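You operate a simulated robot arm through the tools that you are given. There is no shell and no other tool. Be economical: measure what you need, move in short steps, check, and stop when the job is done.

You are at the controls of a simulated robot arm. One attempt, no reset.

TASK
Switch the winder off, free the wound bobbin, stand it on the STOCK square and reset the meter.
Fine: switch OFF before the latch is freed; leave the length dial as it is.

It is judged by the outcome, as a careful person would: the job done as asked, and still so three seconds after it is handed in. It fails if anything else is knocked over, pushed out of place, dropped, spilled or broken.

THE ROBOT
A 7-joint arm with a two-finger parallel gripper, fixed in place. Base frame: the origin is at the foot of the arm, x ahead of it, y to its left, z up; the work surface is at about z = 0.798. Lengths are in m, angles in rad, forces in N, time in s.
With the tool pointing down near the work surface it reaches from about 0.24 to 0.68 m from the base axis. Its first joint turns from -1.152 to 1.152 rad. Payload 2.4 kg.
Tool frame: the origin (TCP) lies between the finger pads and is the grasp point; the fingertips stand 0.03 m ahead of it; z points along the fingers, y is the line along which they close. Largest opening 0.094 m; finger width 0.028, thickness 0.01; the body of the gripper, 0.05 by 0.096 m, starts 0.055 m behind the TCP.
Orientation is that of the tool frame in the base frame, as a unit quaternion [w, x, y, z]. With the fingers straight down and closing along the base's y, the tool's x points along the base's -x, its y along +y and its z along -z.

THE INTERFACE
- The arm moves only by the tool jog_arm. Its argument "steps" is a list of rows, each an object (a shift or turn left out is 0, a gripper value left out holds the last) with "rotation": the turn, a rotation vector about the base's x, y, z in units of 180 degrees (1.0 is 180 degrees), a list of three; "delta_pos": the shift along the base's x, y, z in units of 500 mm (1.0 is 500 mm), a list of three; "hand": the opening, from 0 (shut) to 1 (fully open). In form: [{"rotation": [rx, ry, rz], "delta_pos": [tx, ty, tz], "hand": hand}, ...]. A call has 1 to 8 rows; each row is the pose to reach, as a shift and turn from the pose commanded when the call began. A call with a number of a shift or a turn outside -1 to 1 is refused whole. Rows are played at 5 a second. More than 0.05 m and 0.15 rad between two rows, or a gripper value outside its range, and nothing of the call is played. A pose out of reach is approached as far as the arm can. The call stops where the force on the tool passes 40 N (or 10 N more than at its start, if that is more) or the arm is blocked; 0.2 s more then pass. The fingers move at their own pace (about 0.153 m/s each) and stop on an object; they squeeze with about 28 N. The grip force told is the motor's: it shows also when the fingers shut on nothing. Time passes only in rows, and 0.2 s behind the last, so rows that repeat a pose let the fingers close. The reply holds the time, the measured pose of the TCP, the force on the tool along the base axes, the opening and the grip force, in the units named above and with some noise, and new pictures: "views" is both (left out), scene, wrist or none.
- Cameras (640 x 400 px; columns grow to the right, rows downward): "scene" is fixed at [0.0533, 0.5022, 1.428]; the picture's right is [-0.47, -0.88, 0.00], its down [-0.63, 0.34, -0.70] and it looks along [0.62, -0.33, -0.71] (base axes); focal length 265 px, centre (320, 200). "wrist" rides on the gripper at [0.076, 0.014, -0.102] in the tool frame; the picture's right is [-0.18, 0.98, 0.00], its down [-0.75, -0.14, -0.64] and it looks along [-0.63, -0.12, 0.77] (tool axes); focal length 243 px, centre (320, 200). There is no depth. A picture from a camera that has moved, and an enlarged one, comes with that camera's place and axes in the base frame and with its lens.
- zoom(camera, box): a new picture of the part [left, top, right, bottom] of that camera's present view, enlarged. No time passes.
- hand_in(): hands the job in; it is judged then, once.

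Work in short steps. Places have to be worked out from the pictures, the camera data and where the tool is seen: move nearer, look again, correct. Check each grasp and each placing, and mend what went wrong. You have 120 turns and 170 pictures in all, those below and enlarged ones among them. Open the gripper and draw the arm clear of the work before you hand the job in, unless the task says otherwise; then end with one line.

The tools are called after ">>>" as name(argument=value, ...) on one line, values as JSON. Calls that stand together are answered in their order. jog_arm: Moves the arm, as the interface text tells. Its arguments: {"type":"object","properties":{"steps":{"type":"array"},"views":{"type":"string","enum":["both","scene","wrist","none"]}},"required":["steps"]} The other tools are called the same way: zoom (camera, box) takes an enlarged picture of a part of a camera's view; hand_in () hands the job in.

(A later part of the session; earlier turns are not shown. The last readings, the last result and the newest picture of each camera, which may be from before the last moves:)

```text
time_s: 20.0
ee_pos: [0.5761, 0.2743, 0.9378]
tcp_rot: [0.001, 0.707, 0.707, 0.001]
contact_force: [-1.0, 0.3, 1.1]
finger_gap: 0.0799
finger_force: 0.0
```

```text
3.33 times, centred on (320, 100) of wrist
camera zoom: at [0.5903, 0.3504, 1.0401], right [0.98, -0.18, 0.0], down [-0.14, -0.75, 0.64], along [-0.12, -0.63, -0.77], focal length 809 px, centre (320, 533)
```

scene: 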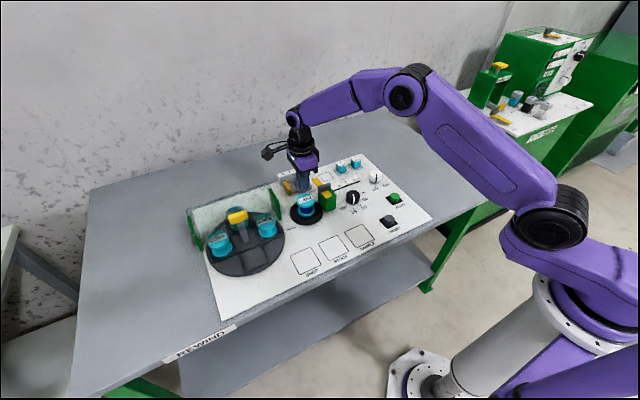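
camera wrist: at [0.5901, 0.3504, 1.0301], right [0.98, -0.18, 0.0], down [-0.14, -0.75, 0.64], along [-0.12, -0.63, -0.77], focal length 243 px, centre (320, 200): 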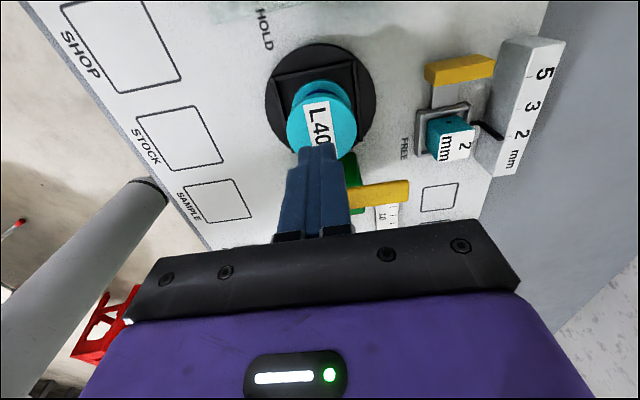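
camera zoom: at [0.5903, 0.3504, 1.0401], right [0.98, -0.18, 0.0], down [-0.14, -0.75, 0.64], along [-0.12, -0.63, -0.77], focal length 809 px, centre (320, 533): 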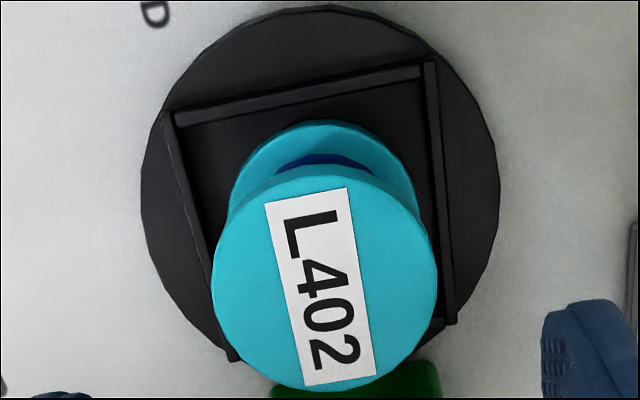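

The bobbin is still upright and unmoved. I regrip a little deeper and lift in small steps, watching the force.

>>> jog_arm(steps=[{"delta_pos": [0.001, -0.003, -0.09]}, {"delta_pos": [0.001, -0.003, -0.172]}, {"delta_pos": [0.001, -0.003, -0.176]}, {"delta_pos": [0.001, -0.003, -0.176], "hand": 0}, {"delta_pos": [0.001, -0.003, -0.176]}, {"delta_pos": [0.001, -0.003, -0.176]}, {"delta_pos": [0.001, -0.003, -0.176]}])

>>> zoom(camera="scene", box=[275, 165, 345, 225])

```text
time_s: 21.6
ee_pos: [0.5753, 0.2727, 0.8468]
tcp_rot: [0.0, 0.707, 0.707, 0.0]
contact_force: [-0.6, -0.4, -1.0]
finger_gap: 0.0558
finger_force: 28.8
camera wrist: at [0.5906, 0.3485, 0.9513], right [0.98, -0.18, 0.0], down [-0.14, -0.75, 0.64], along [-0.12, -0.63, -0.77], focal length 243 px, centre (320, 200)
```

scene: 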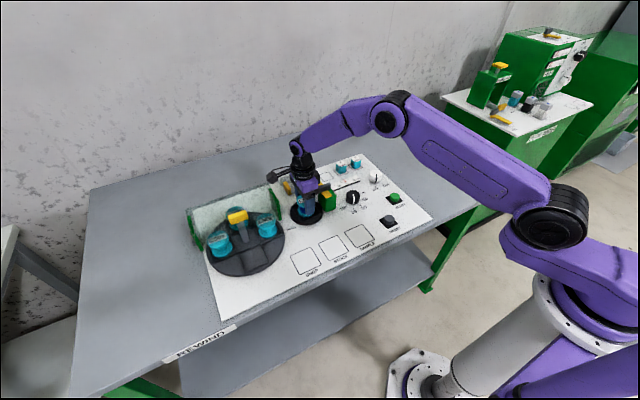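
wrist: 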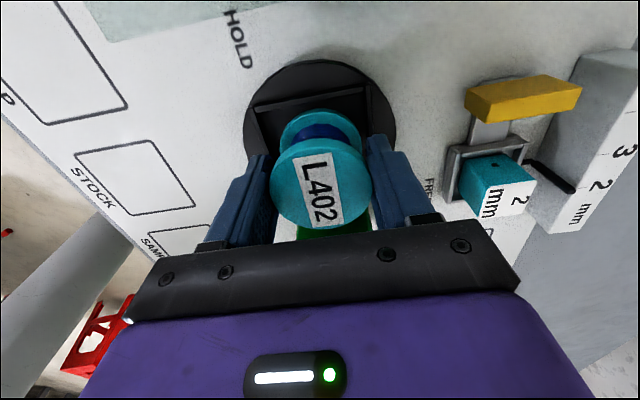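

```text
6.67 times, centred on (310, 195) of scene
camera zoom: at [0.0533, 0.5022, 1.428], right [-0.47, -0.88, 0.0], down [-0.63, 0.34, -0.7], along [0.62, -0.33, -0.71], focal length 1767 px, centre (387, 233)
```

zoom: 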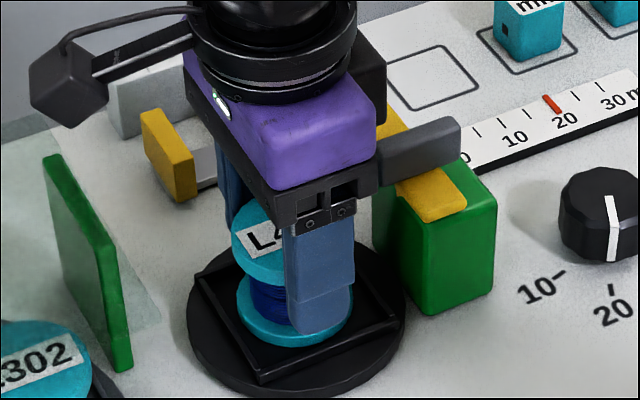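

>>> jog_arm(steps=[{"delta_pos": [0, 0, 0.004]}, {"delta_pos": [0, 0, 0.008]}, {"delta_pos": [0, 0, 0.012]}, {"delta_pos": [0, 0, 0.016]}, {"delta_pos": [0, 0, 0.02]}], views="wrist")

>>> zoom(camera="scene", box=[275, 165, 345, 225])

```text
time_s: 22.8
ee_pos: [0.5762, 0.2731, 0.8584]
tcp_rot: [-0.001, 0.707, 0.707, -0.001]
contact_force: [-0.8, 0.2, -1.3]
finger_gap: 0.0559
finger_force: 28.1
camera wrist: at [0.5913, 0.3478, 0.9616], right [0.98, -0.18, 0.0], down [-0.14, -0.75, 0.64], along [-0.12, -0.63, -0.77], focal length 243 px, centre (320, 200)
```

wrist: 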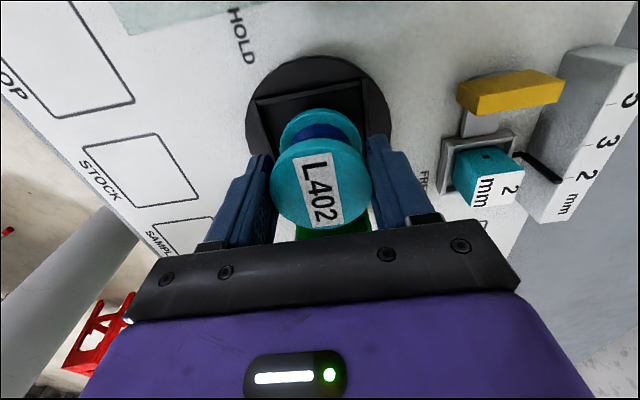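

```text
6.67 times, centred on (310, 195) of scene
camera zoom: at [0.0533, 0.5022, 1.428], right [-0.47, -0.88, 0.0], down [-0.63, 0.34, -0.7], along [0.62, -0.33, -0.71], focal length 1767 px, centre (387, 233)
```

zoom: 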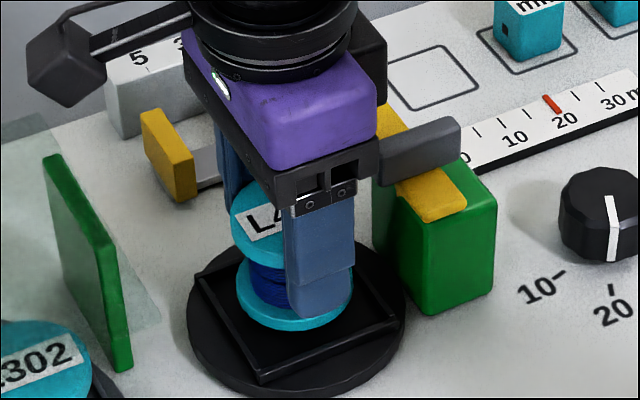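

It is lifting now, with the bobbin steady in the grip. I raise it gently clear of its frame.

>>> jog_arm(steps=[{"delta_pos": [0, 0, 0.01]}, {"delta_pos": [0, 0, 0.02]}, {"delta_pos": [0, 0, 0.03]}, {"delta_pos": [0, 0, 0.045]}, {"delta_pos": [0, 0, 0.06]}, {"delta_pos": [0, 0, 0.08]}, {"delta_pos": [0, 0, 0.1]}, {"delta_pos": [0, 0, 0.11]}])

>>> zoom(camera="scene", box=[275, 155, 405, 275])

```text
time_s: 24.6
ee_pos: [0.5775, 0.2723, 0.9128]
tcp_rot: [0.0, 0.707, 0.708, 0.0]
contact_force: [-0.2, -0.3, -2.1]
finger_gap: 0.0557
finger_force: 27.9
camera wrist: at [0.5914, 0.348, 1.0165], right [0.98, -0.18, 0.0], down [-0.14, -0.75, 0.64], along [-0.12, -0.63, -0.77], focal length 243 px, centre (320, 200)
```

scene: 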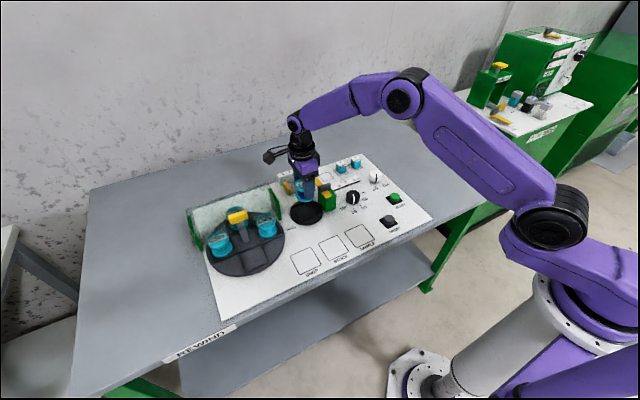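
wrist: 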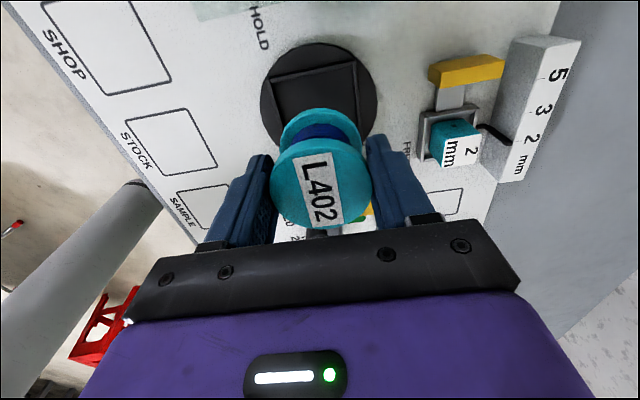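

```text
3.33 times, centred on (340, 215) of scene
camera zoom: at [0.0533, 0.5022, 1.428], right [-0.47, -0.88, 0.0], down [-0.63, 0.34, -0.7], along [0.62, -0.33, -0.71], focal length 883 px, centre (253, 150)
```

zoom: 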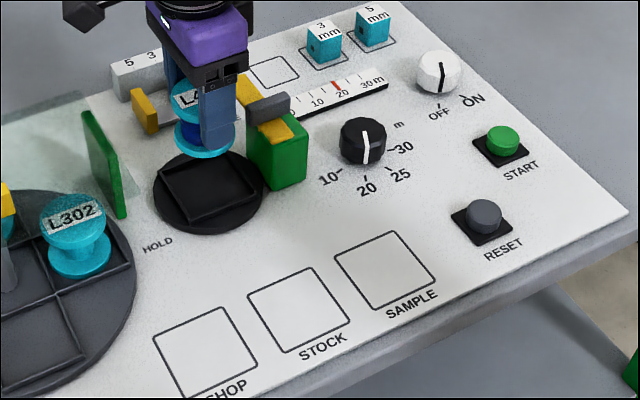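

The bobbin is held clear of the frame. I enlarge the wrist view to pin down the STOCK square.

>>> zoom(camera="wrist", box=[90, 80, 270, 220])

```text
2.86 times, centred on (180, 150) of wrist
camera zoom: at [0.5914, 0.348, 1.0165], right [0.98, -0.18, 0.0], down [-0.14, -0.75, 0.64], along [-0.12, -0.63, -0.77], focal length 693 px, centre (720, 343)
```

zoom: 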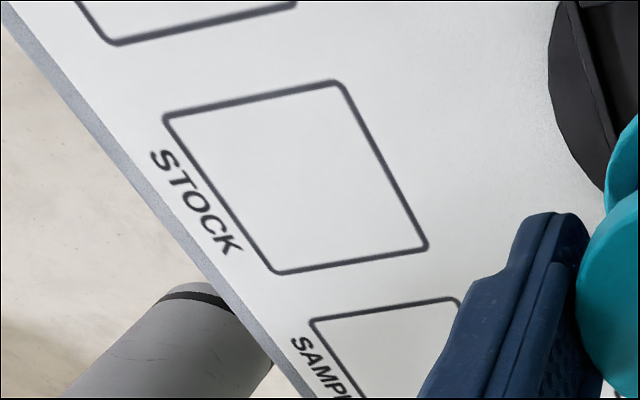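

The two views disagree slightly (x 0.413 versus 0.431), so I carry the bobbin over to about x=0.425 and look again.

>>> jog_arm(steps=[{"delta_pos": [-0.04, 0, 0.0]}, {"delta_pos": [-0.1, -0.003, 0.0]}, {"delta_pos": [-0.16, -0.006, 0.0]}, {"delta_pos": [-0.22, -0.01, 0.0]}, {"delta_pos": [-0.27, -0.014, 0.0]}, {"delta_pos": [-0.304, -0.016, 0.0]}, {"delta_pos": [-0.304, -0.016, 0.0]}])

>>> zoom(camera="scene", box=[285, 185, 385, 285])

>>> zoom(camera="wrist", box=[220, 40, 420, 220])

```text
time_s: 26.2
ee_pos: [0.4255, 0.265, 0.9142]
tcp_rot: [0.0, 0.707, 0.707, 0.0]
contact_force: [0.5, 0.0, -1.4]
finger_gap: 0.0558
finger_force: 28.4
camera wrist: at [0.4388, 0.3404, 1.0163], right [0.98, -0.18, 0.0], down [-0.14, -0.75, 0.64], along [-0.12, -0.63, -0.77], focal length 243 px, centre (320, 200)
```

scene: 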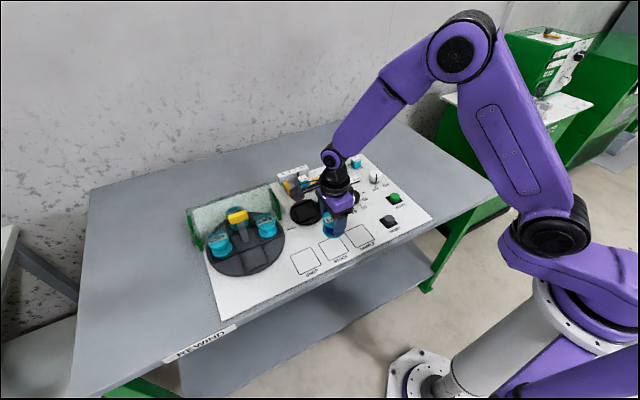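
wrist: 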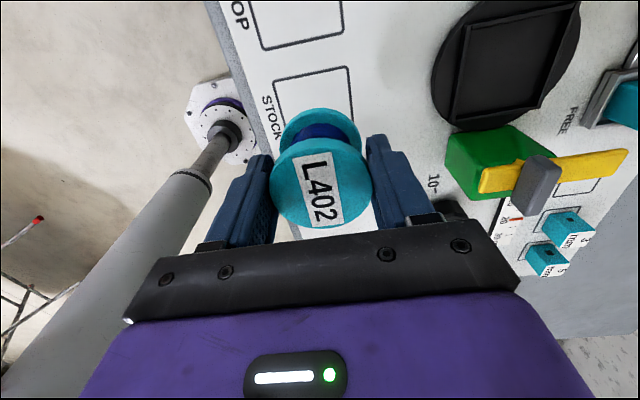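

```text
4.00 times, centred on (335, 235) of scene
camera zoom: at [0.0533, 0.5022, 1.428], right [-0.47, -0.88, 0.0], down [-0.63, 0.34, -0.7], along [0.62, -0.33, -0.71], focal length 1060 px, centre (260, 60)
```

zoom: 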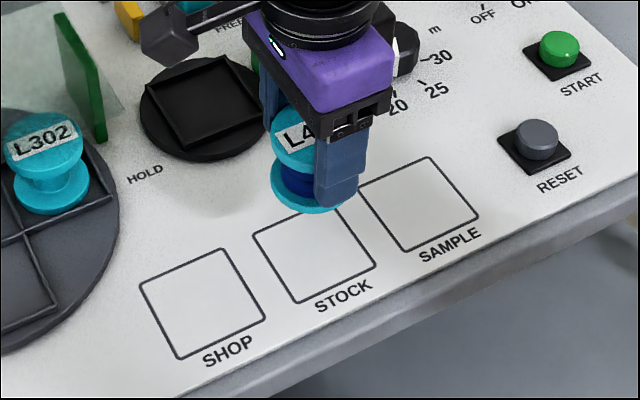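

```text
2.22 times, centred on (320, 130) of wrist
camera zoom: at [0.4388, 0.3404, 1.0163], right [0.98, -0.18, 0.0], down [-0.14, -0.75, 0.64], along [-0.12, -0.63, -0.77], focal length 539 px, centre (320, 356)
```

zoom: 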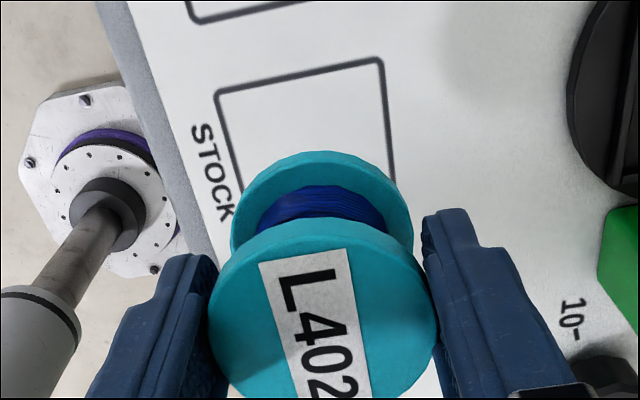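

From nearby, the STOCK square is centred at about (0.422, 0.264) with a side of 0.062. I shift there and lower most of the way.

>>> jog_arm(steps=[{"delta_pos": [-0.007, -0.002, -0.02]}, {"delta_pos": [-0.007, -0.002, -0.05]}, {"delta_pos": [-0.007, -0.002, -0.08]}, {"delta_pos": [-0.007, -0.002, -0.108]}, {"delta_pos": [-0.007, -0.002, -0.108]}])

>>> zoom(camera="scene", box=[295, 205, 375, 275])

>>> zoom(camera="wrist", box=[220, 40, 420, 220])

```text
time_s: 27.4
ee_pos: [0.4207, 0.2635, 0.8595]
tcp_rot: [0.0, 0.707, 0.708, 0.0]
contact_force: [-0.2, -0.2, -1.5]
finger_gap: 0.0557
finger_force: 27.6
camera wrist: at [0.436, 0.3389, 0.9626], right [0.98, -0.18, 0.0], down [-0.14, -0.75, 0.64], along [-0.12, -0.63, -0.77], focal length 243 px, centre (320, 200)
```

scene: 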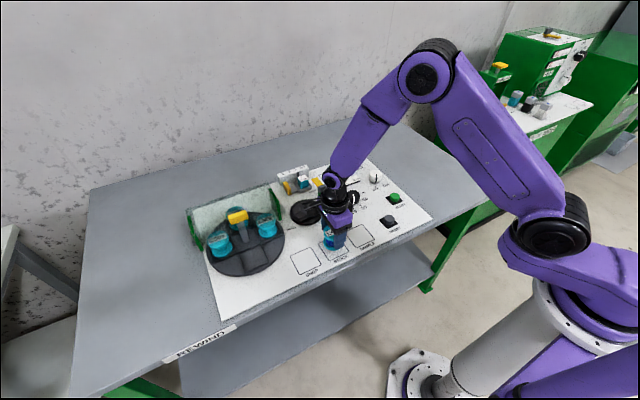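
wrist: 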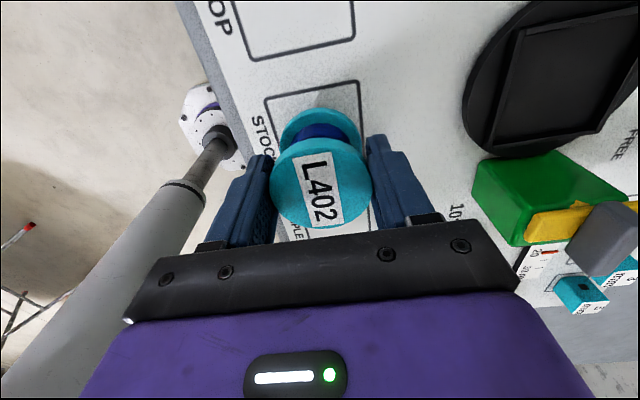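

```text
5.71 times, centred on (335, 240) of scene
camera zoom: at [0.0533, 0.5022, 1.428], right [-0.47, -0.88, 0.0], down [-0.63, 0.34, -0.7], along [0.62, -0.33, -0.71], focal length 1514 px, centre (234, -29)
```

zoom: 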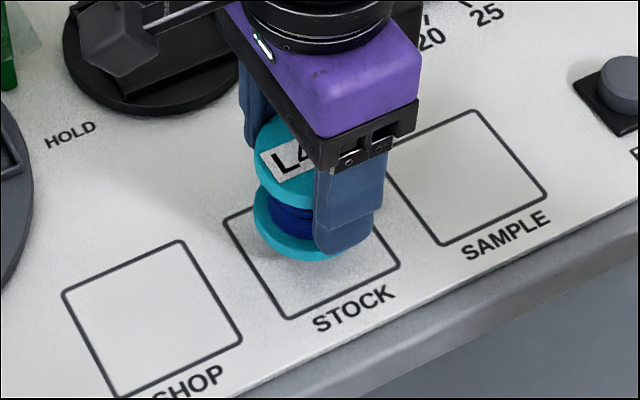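

```text
2.22 times, centred on (320, 130) of wrist
camera zoom: at [0.436, 0.3389, 0.9626], right [0.98, -0.18, 0.0], down [-0.14, -0.75, 0.64], along [-0.12, -0.63, -0.77], focal length 539 px, centre (320, 356)
```

zoom: 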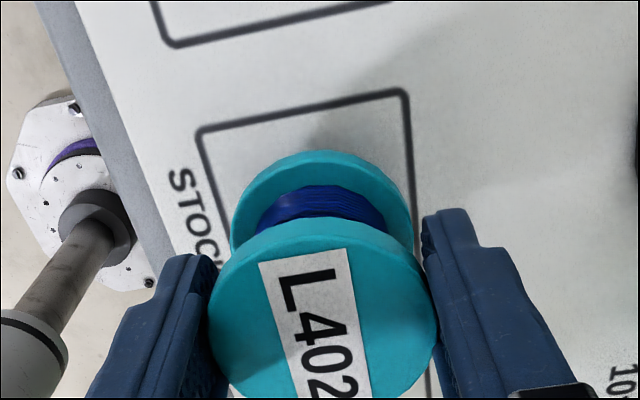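

The bobbin is still slightly above the panel. I lower it slowly until it touches.

>>> jog_arm(steps=[{"delta_pos": [0, -0.003, -0.006]}, {"delta_pos": [0, -0.004, -0.012]}, {"delta_pos": [0, -0.004, -0.016]}, {"delta_pos": [0, -0.004, -0.016]}])

>>> zoom(camera="scene", box=[295, 205, 375, 275])

>>> zoom(camera="wrist", box=[220, 40, 420, 220])

```text
time_s: 28.4
ee_pos: [0.4221, 0.2606, 0.8514]
tcp_rot: [0.0, 0.707, 0.707, -0.001]
contact_force: [-0.1, 0.1, -1.2]
finger_gap: 0.0556
finger_force: 28.2
camera wrist: at [0.4359, 0.337, 0.9548], right [0.98, -0.18, 0.0], down [-0.14, -0.75, 0.64], along [-0.12, -0.63, -0.77], focal length 243 px, centre (320, 200)
```

scene: 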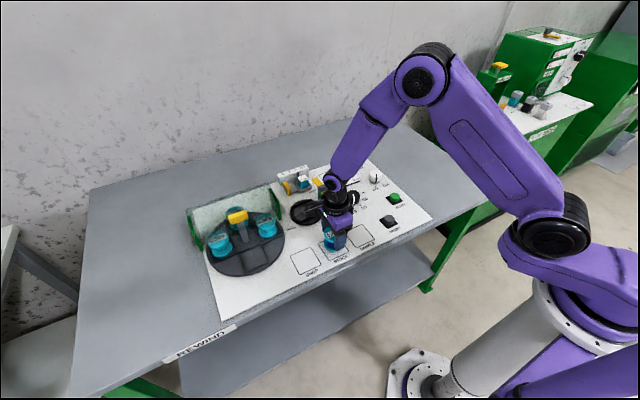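
wrist: 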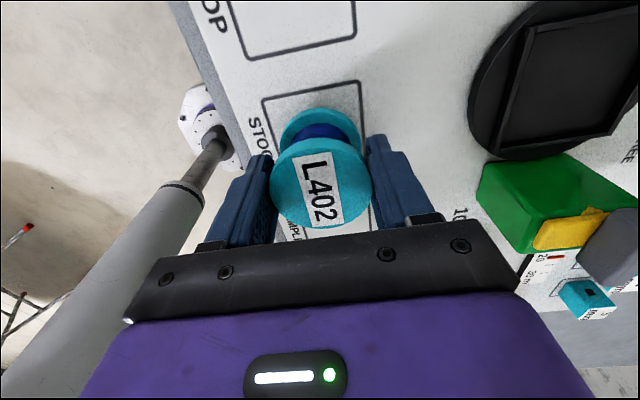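

```text
5.71 times, centred on (335, 240) of scene
camera zoom: at [0.0533, 0.5022, 1.428], right [-0.47, -0.88, 0.0], down [-0.63, 0.34, -0.7], along [0.62, -0.33, -0.71], focal length 1514 px, centre (234, -29)
```

zoom: 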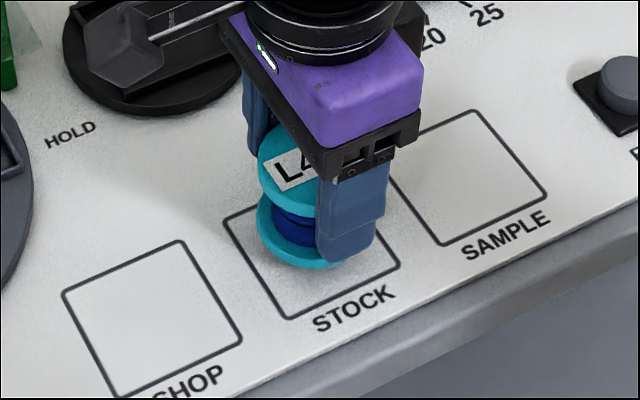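

```text
2.22 times, centred on (320, 130) of wrist
camera zoom: at [0.4359, 0.337, 0.9548], right [0.98, -0.18, 0.0], down [-0.14, -0.75, 0.64], along [-0.12, -0.63, -0.77], focal length 539 px, centre (320, 356)
```

zoom: 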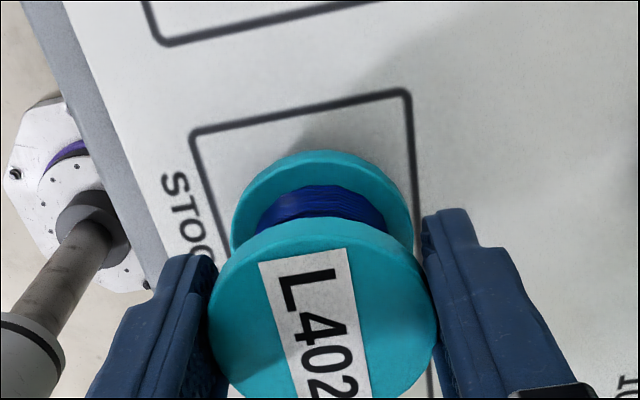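

It is still in the air, so I lower further in 1.5 mm steps while watching for contact.

>>> jog_arm(steps=[{"delta_pos": [-0.001, -0.001, -0.004]}, {"delta_pos": [-0.002, -0.002, -0.008]}, {"delta_pos": [-0.002, -0.002, -0.011]}, {"delta_pos": [-0.002, -0.002, -0.014]}, {"delta_pos": [-0.002, -0.002, -0.014]}], views="none")

>>> zoom(camera="scene", box=[295, 205, 375, 275])

>>> zoom(camera="wrist", box=[220, 40, 420, 220])

```text
time_s: 29.6
ee_pos: [0.4205, 0.2602, 0.8452]
tcp_rot: [0.0, 0.707, 0.707, 0.0]
contact_force: [-0.1, 0.3, -1.8]
finger_gap: 0.0557
finger_force: 28.3
```

```text
5.71 times, centred on (335, 240) of scene
camera zoom: at [0.0533, 0.5022, 1.428], right [-0.47, -0.88, 0.0], down [-0.63, 0.34, -0.7], along [0.62, -0.33, -0.71], focal length 1514 px, centre (234, -29)
```

zoom: 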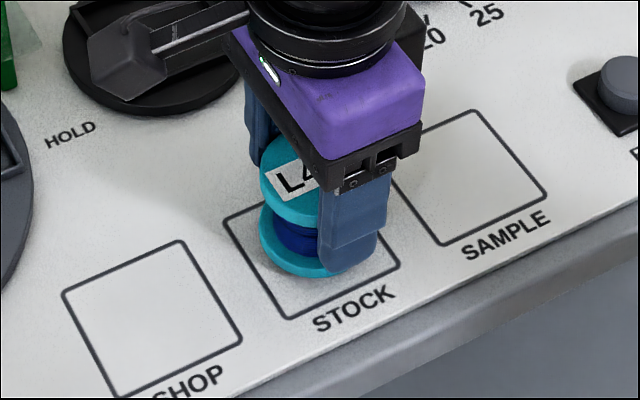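

```text
2.22 times, centred on (320, 130) of wrist
camera zoom: at [0.4348, 0.3363, 0.9475], right [0.98, -0.18, 0.0], down [-0.14, -0.75, 0.64], along [-0.12, -0.63, -0.77], focal length 539 px, centre (320, 356)
```

zoom: 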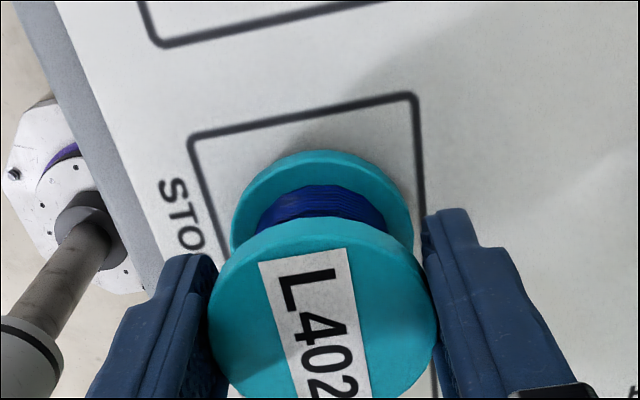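

>>> jog_arm(steps=[{"delta_pos": [0, -0.001, -0.004]}, {"delta_pos": [0, -0.001, -0.007]}, {"delta_pos": [0, -0.001, -0.01]}, {"delta_pos": [0, -0.001, -0.013]}, {"delta_pos": [0, -0.001, -0.013]}], views="none")

>>> zoom(camera="scene", box=[295, 205, 375, 275])

>>> zoom(camera="wrist", box=[220, 40, 420, 220])

```text
time_s: 30.8
ee_pos: [0.4206, 0.2603, 0.8387]
tcp_rot: [0.0, 0.707, 0.707, 0.0]
contact_force: [-0.8, -0.3, -2.1]
finger_gap: 0.0558
finger_force: 28.0
```

```text
5.71 times, centred on (335, 240) of scene
camera zoom: at [0.0533, 0.5022, 1.428], right [-0.47, -0.88, 0.0], down [-0.63, 0.34, -0.7], along [0.62, -0.33, -0.71], focal length 1514 px, centre (234, -29)
```

zoom: 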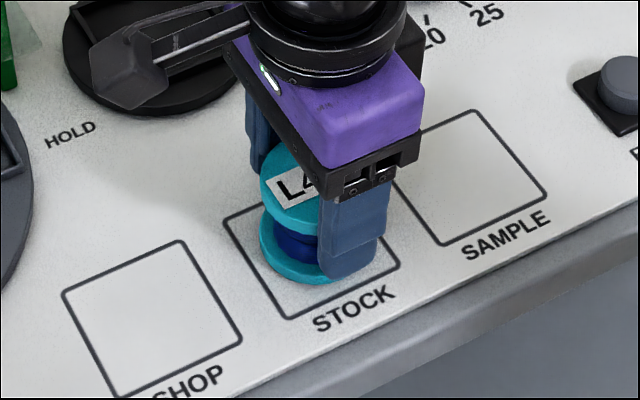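

```text
2.22 times, centred on (320, 130) of wrist
camera zoom: at [0.4349, 0.3359, 0.9411], right [0.98, -0.18, 0.0], down [-0.14, -0.75, 0.64], along [-0.12, -0.63, -0.77], focal length 539 px, centre (320, 356)
```

zoom: 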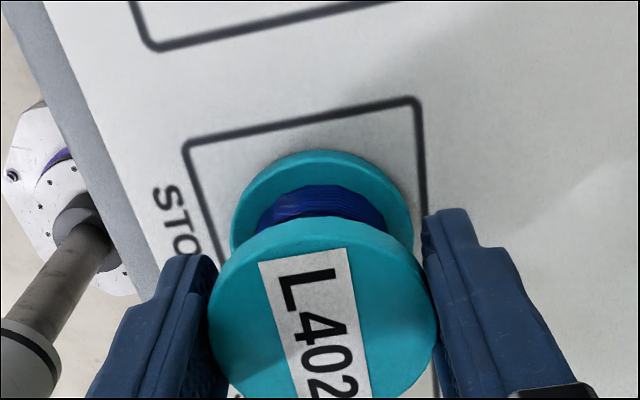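

The x and y alignment look good from both views. I continue down to contact.

>>> jog_arm(steps=[{"delta_pos": [0, 0, -0.003]}, {"delta_pos": [0, 0, -0.006]}, {"delta_pos": [0, 0, -0.009]}, {"delta_pos": [0, 0, -0.012]}, {"delta_pos": [0, 0, -0.012]}], views="none")

>>> zoom(camera="scene", box=[295, 205, 375, 275])

>>> zoom(camera="wrist", box=[220, 40, 420, 220])

```text
time_s: 32.0
ee_pos: [0.4213, 0.2601, 0.8334]
tcp_rot: [0.001, 0.707, 0.707, 0.001]
contact_force: [-4.3, -5.6, 28.6]
finger_gap: 0.0555
finger_force: 28.0
```

```text
5.71 times, centred on (335, 240) of scene
camera zoom: at [0.0528, 0.5018, 1.4281], right [-0.47, -0.88, 0.0], down [-0.63, 0.34, -0.7], along [0.62, -0.33, -0.71], focal length 1514 px, centre (234, -29)
```

zoom: 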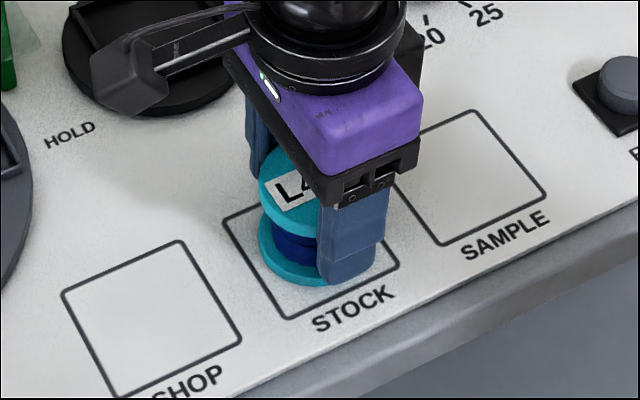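

```text
2.22 times, centred on (320, 130) of wrist
camera zoom: at [0.4351, 0.3354, 0.936], right [0.98, -0.18, 0.0], down [-0.14, -0.75, 0.64], along [-0.12, -0.63, -0.77], focal length 539 px, centre (320, 356)
```

zoom: 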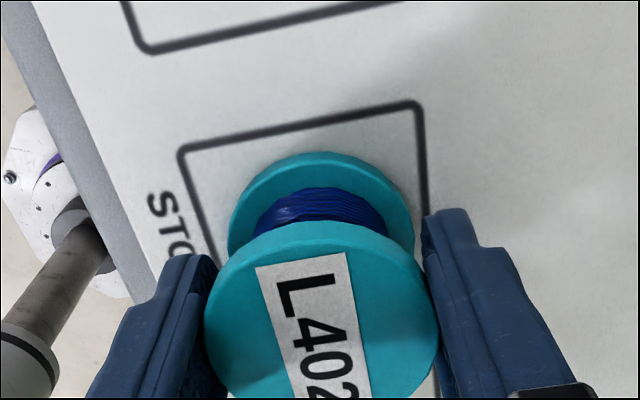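

The bobbin is seated, with 28 N upward on the tool. I relax the pressure slightly and then open.

>>> jog_arm(steps=[{"delta_pos": [0, 0, 0.003]}, {"delta_pos": [0, 0, 0.003], "hand": 0.64}, {"delta_pos": [0, 0, 0.003], "hand": 0.75}, {"delta_pos": [0, 0, 0.003], "hand": 0.8}, {"delta_pos": [0, 0, 0.003]}], views="wrist")

>>> zoom(camera="scene", box=[295, 205, 375, 275])

```text
time_s: 33.2
ee_pos: [0.4212, 0.2603, 0.8337]
tcp_rot: [0.0, 0.707, 0.707, 0.0]
contact_force: [-0.3, -0.2, -0.9]
finger_gap: 0.0752
finger_force: 0.0
camera wrist: at [0.435, 0.3357, 0.9368], right [0.98, -0.18, 0.0], down [-0.14, -0.75, 0.64], along [-0.12, -0.63, -0.77], focal length 243 px, centre (320, 200)
```

wrist: 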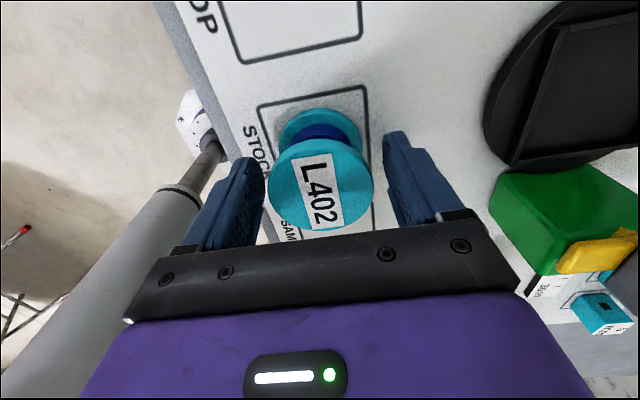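

```text
5.71 times, centred on (335, 240) of scene
camera zoom: at [0.0533, 0.5022, 1.428], right [-0.47, -0.88, 0.0], down [-0.63, 0.34, -0.7], along [0.62, -0.33, -0.71], focal length 1514 px, centre (234, -29)
```

zoom: 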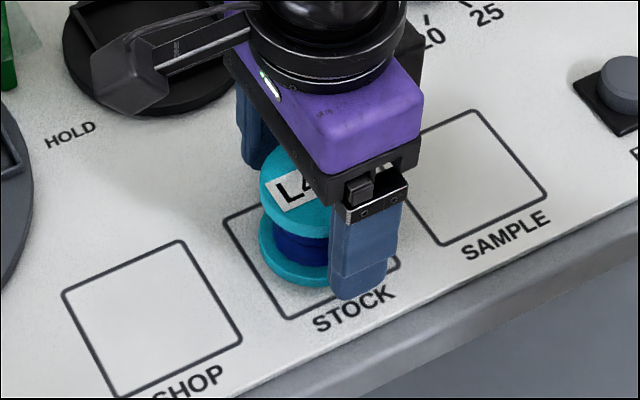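

The bobbin is standing free. I rise straight up, then travel toward RESET at about (0.41, 0.065), turning back.

>>> jog_arm(steps=[{"delta_pos": [0, 0, 0.09]}, {"delta_pos": [0, 0, 0.18]}, {"delta_pos": [-0.01, 0, 0.26], "rotation": [0, 0, 0.04]}, {"delta_pos": [-0.02, -0.06, 0.28], "rotation": [0, 0, 0.08]}, {"delta_pos": [-0.03, -0.14, 0.28], "rotation": [0, 0, 0.12]}, {"delta_pos": [-0.04, -0.22, 0.28], "rotation": [0, 0, 0.16]}, {"delta_pos": [-0.05, -0.3, 0.28], "rotation": [0, 0, 0.2]}, {"delta_pos": [-0.06, -0.38, 0.28], "rotation": [0, 0, 0.24]}], views="scene")

>>> zoom(camera="scene", box=[270, 165, 430, 285])

```text
time_s: 35.0
ee_pos: [0.391, 0.0695, 0.975]
tcp_rot: [0.0, 0.396, 0.918, -0.001]
contact_force: [-0.4, 0.2, 0.3]
finger_gap: 0.0747
finger_force: 0.2
```

scene: 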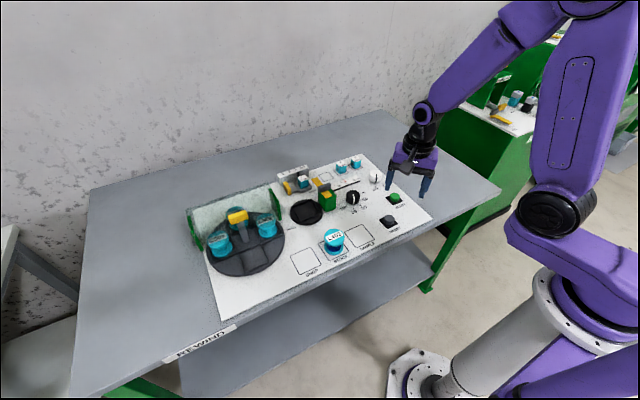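

```text
3.33 times, centred on (350, 225) of scene
camera zoom: at [0.0533, 0.5022, 1.428], right [-0.47, -0.88, 0.0], down [-0.63, 0.34, -0.7], along [0.62, -0.33, -0.71], focal length 883 px, centre (220, 117)
```

zoom: 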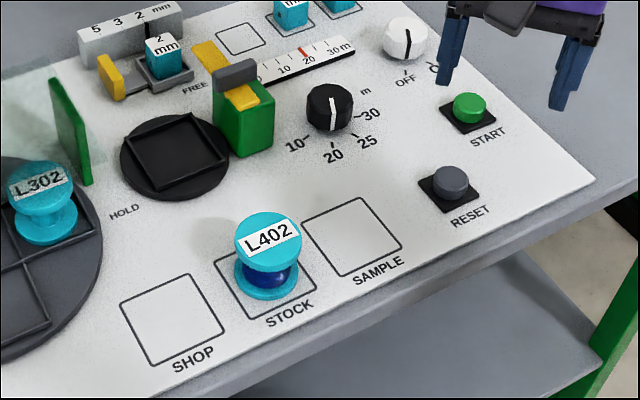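

The bobbin stands inside STOCK. I finish turning to neutral, close the fingers and look at RESET with the wrist camera.

>>> jog_arm(steps=[{"rotation": [0, 0, 0.045], "hand": 0}, {"delta_pos": [-0.02, 0, -0.02], "rotation": [0, 0, 0.09]}, {"delta_pos": [-0.04, 0, -0.04], "rotation": [0, 0, 0.135]}, {"delta_pos": [-0.06, 0, -0.06], "rotation": [0, 0, 0.18]}, {"delta_pos": [-0.06, 0, -0.08], "rotation": [0, 0, 0.22]}, {"delta_pos": [-0.06, 0, -0.08], "rotation": [0, 0, 0.26]}, {"delta_pos": [-0.06, 0, -0.08], "rotation": [0, 0, 0.26]}], views="wrist")

>>> zoom(camera="wrist", box=[240, 20, 440, 180])

```text
time_s: 36.6
ee_pos: [0.3607, 0.0696, 0.9338]
tcp_rot: [0.001, -0.001, 1.0, 0.0]
contact_force: [0.5, 0.5, -0.3]
finger_gap: 0.0
finger_force: 27.9
camera wrist: at [0.2844, 0.0833, 1.0364], right [0.18, 0.98, 0.0], down [0.75, -0.14, 0.64], along [0.63, -0.12, -0.77], focal length 243 px, centre (320, 200)
```

wrist: 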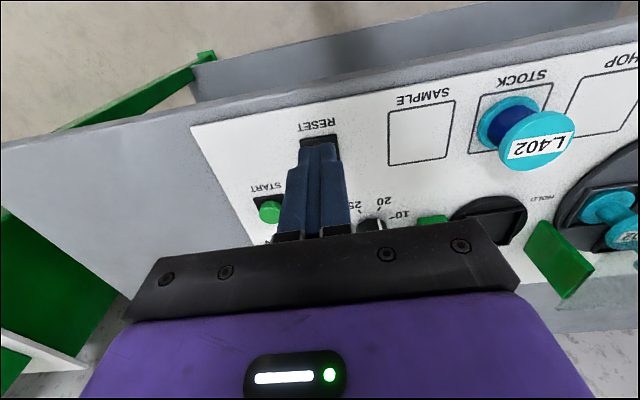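

```text
2.50 times, centred on (340, 100) of wrist
camera zoom: at [0.2844, 0.0833, 1.0364], right [0.18, 0.98, 0.0], down [0.75, -0.14, 0.64], along [0.63, -0.12, -0.77], focal length 606 px, centre (270, 450)
```

zoom: 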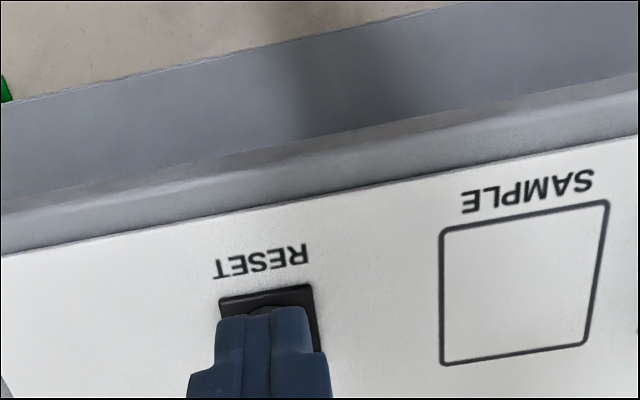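

The fingers hide the button, so I shift sideways to see it clearly.

>>> jog_arm(steps=[{"delta_pos": [0, 0.09, 0]}, {"delta_pos": [0, 0.09, 0]}], views="none")

>>> zoom(camera="wrist", box=[180, 90, 320, 200])

>>> zoom(camera="scene", box=[365, 180, 425, 240])

```text
time_s: 37.2
ee_pos: [0.36, 0.1155, 0.9335]
tcp_rot: [-0.001, 0.0, 1.0, 0.0]
contact_force: [0.0, -0.1, 0.4]
finger_gap: 0.0
finger_force: 28.3
```

```text
3.64 times, centred on (250, 145) of wrist
camera zoom: at [0.2841, 0.1288, 1.0363], right [0.18, 0.98, 0.0], down [0.75, -0.14, 0.64], along [0.63, -0.12, -0.77], focal length 882 px, centre (574, 400)
```

zoom: 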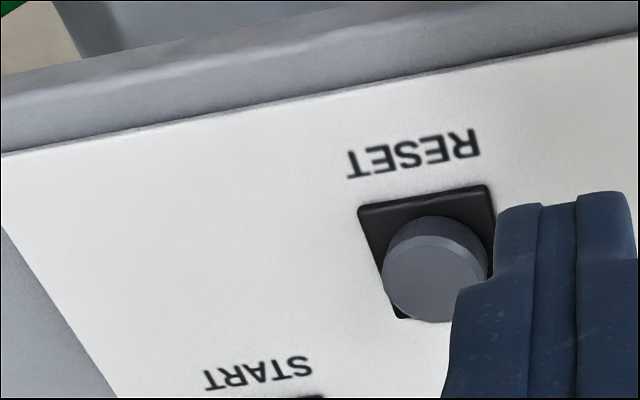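

```text
6.67 times, centred on (395, 210) of scene
camera zoom: at [0.0533, 0.5022, 1.428], right [-0.47, -0.88, 0.0], down [-0.63, 0.34, -0.7], along [0.62, -0.33, -0.71], focal length 1767 px, centre (-180, 133)
```

zoom: 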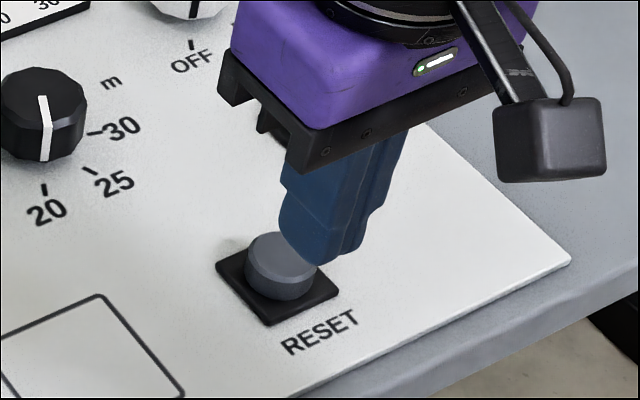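

The RESET button's centre is at about (0.411, 0.066) with its top near z 0.82. I move above it with the fingers closed.

>>> jog_arm(steps=[{"delta_pos": [0.04, -0.05, -0.02]}, {"delta_pos": [0.101, -0.098, -0.06]}, {"delta_pos": [0.101, -0.098, -0.124]}, {"delta_pos": [0.101, -0.098, -0.124]}], views="wrist")

>>> zoom(camera="scene", box=[365, 180, 425, 240])

>>> zoom(camera="wrist", box=[250, 80, 390, 190])

```text
time_s: 38.2
ee_pos: [0.4098, 0.0663, 0.8723]
tcp_rot: [0.0, 0.0, 1.0, 0.0]
contact_force: [0.0, 0.6, 0.0]
finger_gap: 0.0
finger_force: 27.2
camera wrist: at [0.3345, 0.0799, 0.9746], right [0.18, 0.98, 0.0], down [0.75, -0.14, 0.64], along [0.63, -0.12, -0.77], focal length 243 px, centre (320, 200)
```

wrist: 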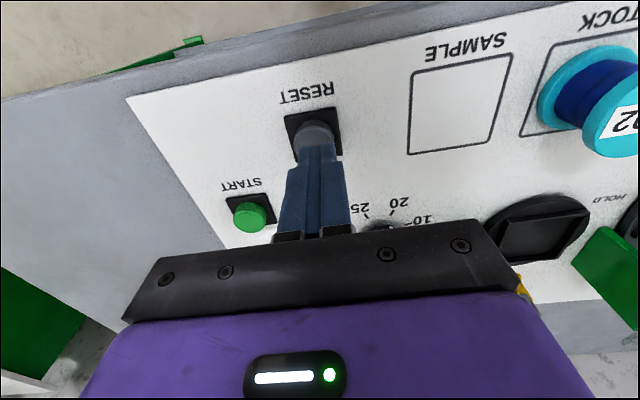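

```text
6.67 times, centred on (395, 210) of scene
camera zoom: at [0.0533, 0.5022, 1.428], right [-0.47, -0.88, 0.0], down [-0.63, 0.34, -0.7], along [0.62, -0.33, -0.71], focal length 1767 px, centre (-180, 133)
```

zoom: 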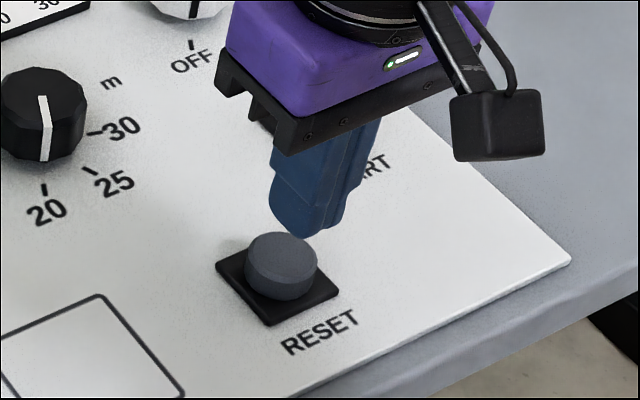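

```text
3.64 times, centred on (320, 135) of wrist
camera zoom: at [0.3345, 0.0799, 0.9746], right [0.18, 0.98, 0.0], down [0.75, -0.14, 0.64], along [0.63, -0.12, -0.77], focal length 882 px, centre (320, 436)
```

zoom: 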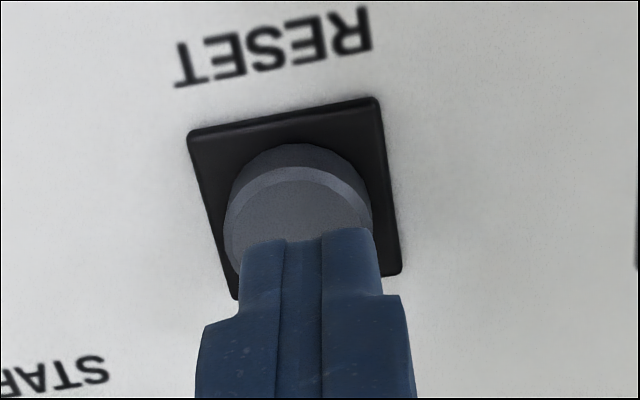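

The tip is over the button within its radius, so I press down gently, watching force.

>>> jog_arm(steps=[{"delta_pos": [0.001, 0.002, -0.02]}, {"delta_pos": [0.001, 0.002, -0.03]}, {"delta_pos": [0.001, 0.002, -0.038]}, {"delta_pos": [0.001, 0.002, -0.044]}, {"delta_pos": [0.001, 0.002, -0.048]}], views="none")

>>> zoom(camera="scene", box=[365, 180, 425, 240])

```text
time_s: 39.4
ee_pos: [0.4105, 0.0666, 0.848]
tcp_rot: [0.0, 0.0, 1.0, 0.0]
contact_force: [1.0, 0.0, -0.5]
finger_gap: 0.0
finger_force: 27.9
```

```text
6.67 times, centred on (395, 210) of scene
camera zoom: at [0.0533, 0.5022, 1.428], right [-0.47, -0.88, 0.0], down [-0.63, 0.34, -0.7], along [0.62, -0.33, -0.71], focal length 1767 px, centre (-180, 133)
```

zoom: 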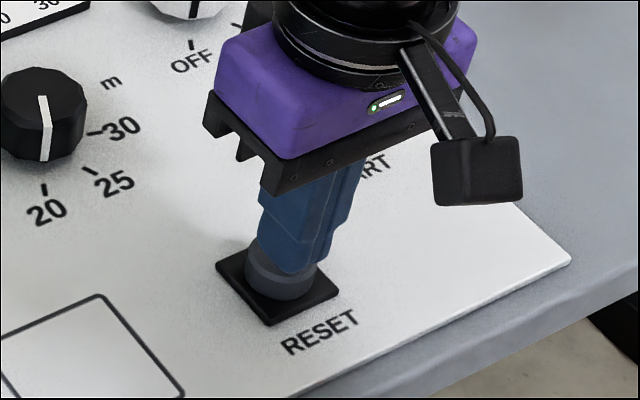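

Nearly touching. I continue in roughly 1 mm steps until the force rises.

>>> jog_arm(steps=[{"delta_pos": [0, 0, -0.003]}, {"delta_pos": [0, 0, -0.006]}, {"delta_pos": [0, 0, -0.009]}, {"delta_pos": [0, 0, -0.012]}], views="none")

>>> zoom(camera="scene", box=[300, 150, 425, 240])

```text
time_s: 40.4
ee_pos: [0.4114, 0.0672, 0.8424]
tcp_rot: [-0.001, 0.0, 1.0, 0.0]
contact_force: [0.4, -0.9, -0.2]
finger_gap: 0.0002
finger_force: 27.8
```

```text
4.44 times, centred on (362, 195) of scene
camera zoom: at [0.0533, 0.5022, 1.428], right [-0.47, -0.88, 0.0], down [-0.63, 0.34, -0.7], along [0.62, -0.33, -0.71], focal length 1178 px, centre (131, 222)
```

zoom: 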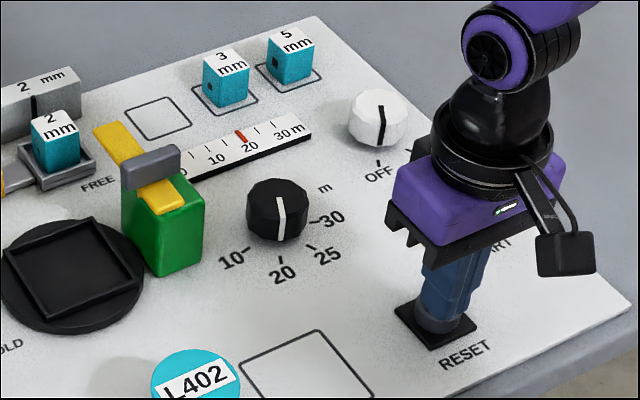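

There is no contact yet and the meter still reads about 18-20. I press further.

>>> jog_arm(steps=[{"delta_pos": [0, 0, -0.003]}, {"delta_pos": [0, 0, -0.006]}, {"delta_pos": [0, 0, -0.009]}, {"delta_pos": [0, 0, -0.012]}, {"delta_pos": [0, 0, -0.015]}], views="none")

>>> zoom(camera="scene", box=[300, 150, 425, 240])

```text
time_s: 41.6
ee_pos: [0.4113, 0.0672, 0.8351]
tcp_rot: [0.0, 0.0, 1.0, 0.0]
contact_force: [0.5, 1.2, 0.6]
finger_gap: 0.0001
finger_force: 27.8
```

```text
4.44 times, centred on (362, 195) of scene
camera zoom: at [0.0533, 0.5022, 1.428], right [-0.47, -0.88, 0.0], down [-0.63, 0.34, -0.7], along [0.62, -0.33, -0.71], focal length 1178 px, centre (131, 222)
```

zoom: 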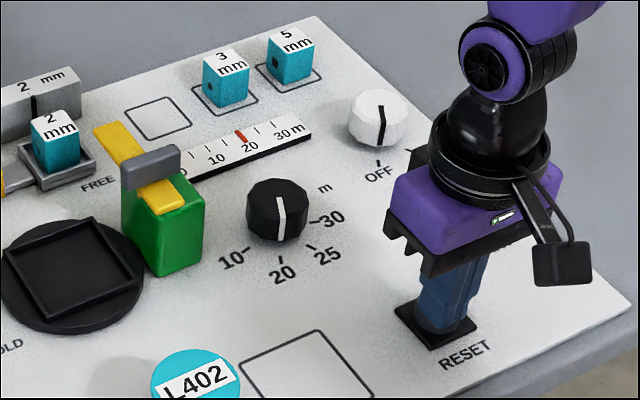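

>>> zoom(camera="wrist", box=[250, 80, 390, 210])

>>> zoom(camera="scene", box=[375, 195, 415, 235])

```text
3.08 times, centred on (320, 145) of wrist
camera zoom: at [0.3354, 0.0806, 0.9372], right [0.18, 0.98, 0.0], down [0.75, -0.14, 0.64], along [0.63, -0.12, -0.77], focal length 746 px, centre (320, 369)
```

zoom: 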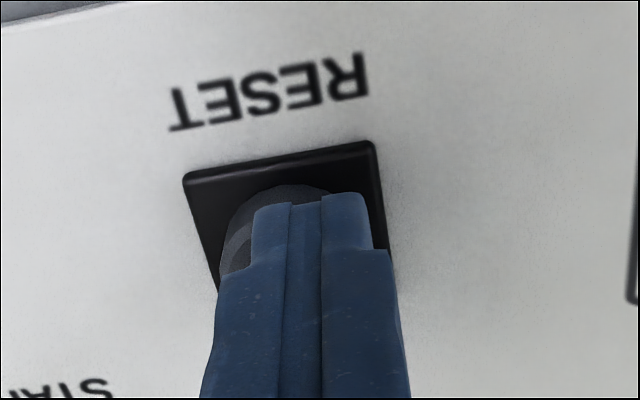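

```text
10.00 times, centred on (395, 215) of scene
camera zoom: at [0.0533, 0.5022, 1.428], right [-0.47, -0.88, 0.0], down [-0.63, 0.34, -0.7], along [0.62, -0.33, -0.71], focal length 2650 px, centre (-430, 50)
```

zoom: 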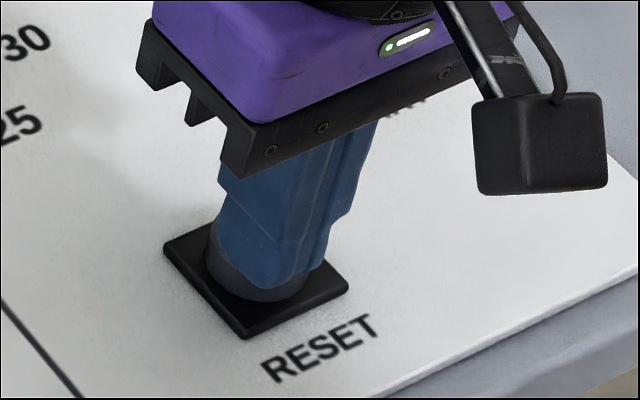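

The tip is on the button, which seems to have sunk easily. I press a bit more until there is firm resistance.

>>> jog_arm(steps=[{"delta_pos": [0, 0, -0.003]}, {"delta_pos": [0, 0, -0.006]}, {"delta_pos": [0, 0, -0.009]}, {"delta_pos": [0, 0, -0.009]}], views="none")

>>> zoom(camera="scene", box=[300, 150, 425, 240])

```text
time_s: 42.6
ee_pos: [0.4106, 0.0679, 0.8294]
tcp_rot: [0.0, 0.001, 1.0, 0.0]
contact_force: [1.1, -2.0, 5.8]
finger_gap: 0.0
finger_force: 28.2
```

```text
4.44 times, centred on (362, 195) of scene
camera zoom: at [0.0533, 0.5021, 1.428], right [-0.47, -0.88, 0.0], down [-0.63, 0.34, -0.7], along [0.62, -0.33, -0.71], focal length 1178 px, centre (131, 222)
```

zoom: 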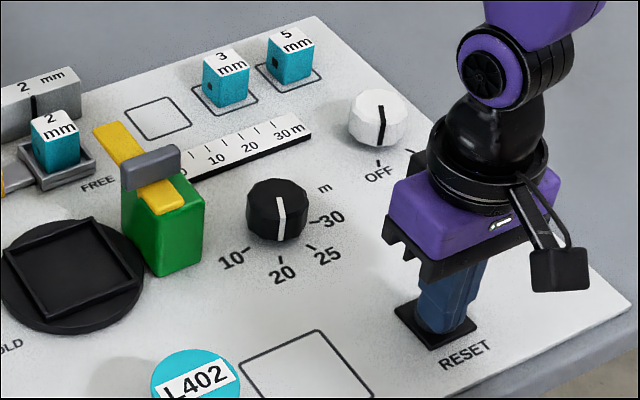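

The red marker has left 20, so the meter is reset. I rise and draw clear, then check everything.

>>> jog_arm(steps=[{"delta_pos": [0, 0, 0.06]}, {"delta_pos": [0, 0, 0.15]}, {"delta_pos": [-0.02, -0.03, 0.24], "hand": 0.8}, {"delta_pos": [-0.06, -0.08, 0.32]}, {"delta_pos": [-0.09, -0.16, 0.36]}, {"delta_pos": [-0.1, -0.25, 0.38]}, {"delta_pos": [-0.1, -0.3, 0.4]}])

>>> zoom(camera="scene", box=[270, 150, 430, 270])

>>> zoom(camera="scene", box=[290, 205, 380, 275])

```text
refused: row 4 steps farther than a row can; nothing moved
```

```text
3.33 times, centred on (350, 210) of scene
camera zoom: at [0.0533, 0.5021, 1.428], right [-0.47, -0.88, 0.0], down [-0.63, 0.34, -0.7], along [0.62, -0.33, -0.71], focal length 883 px, centre (220, 167)
```

zoom: 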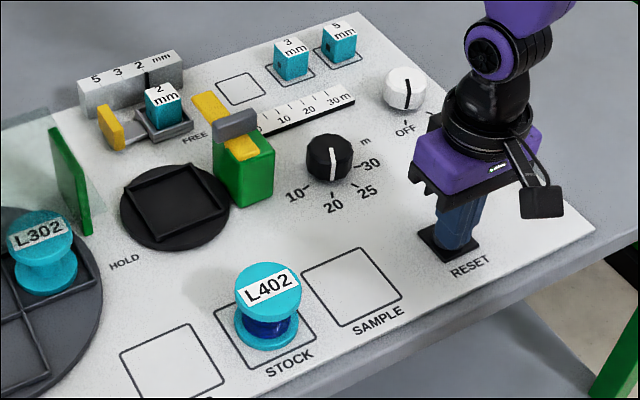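

```text
5.71 times, centred on (335, 240) of scene
camera zoom: at [0.0533, 0.5021, 1.428], right [-0.47, -0.88, 0.0], down [-0.63, 0.34, -0.7], along [0.62, -0.33, -0.71], focal length 1514 px, centre (234, -29)
```

zoom: 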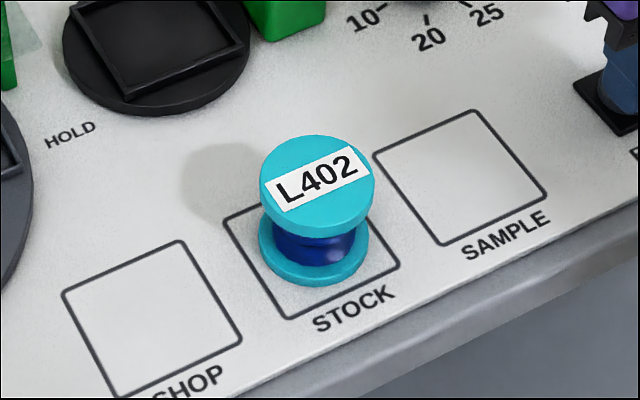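

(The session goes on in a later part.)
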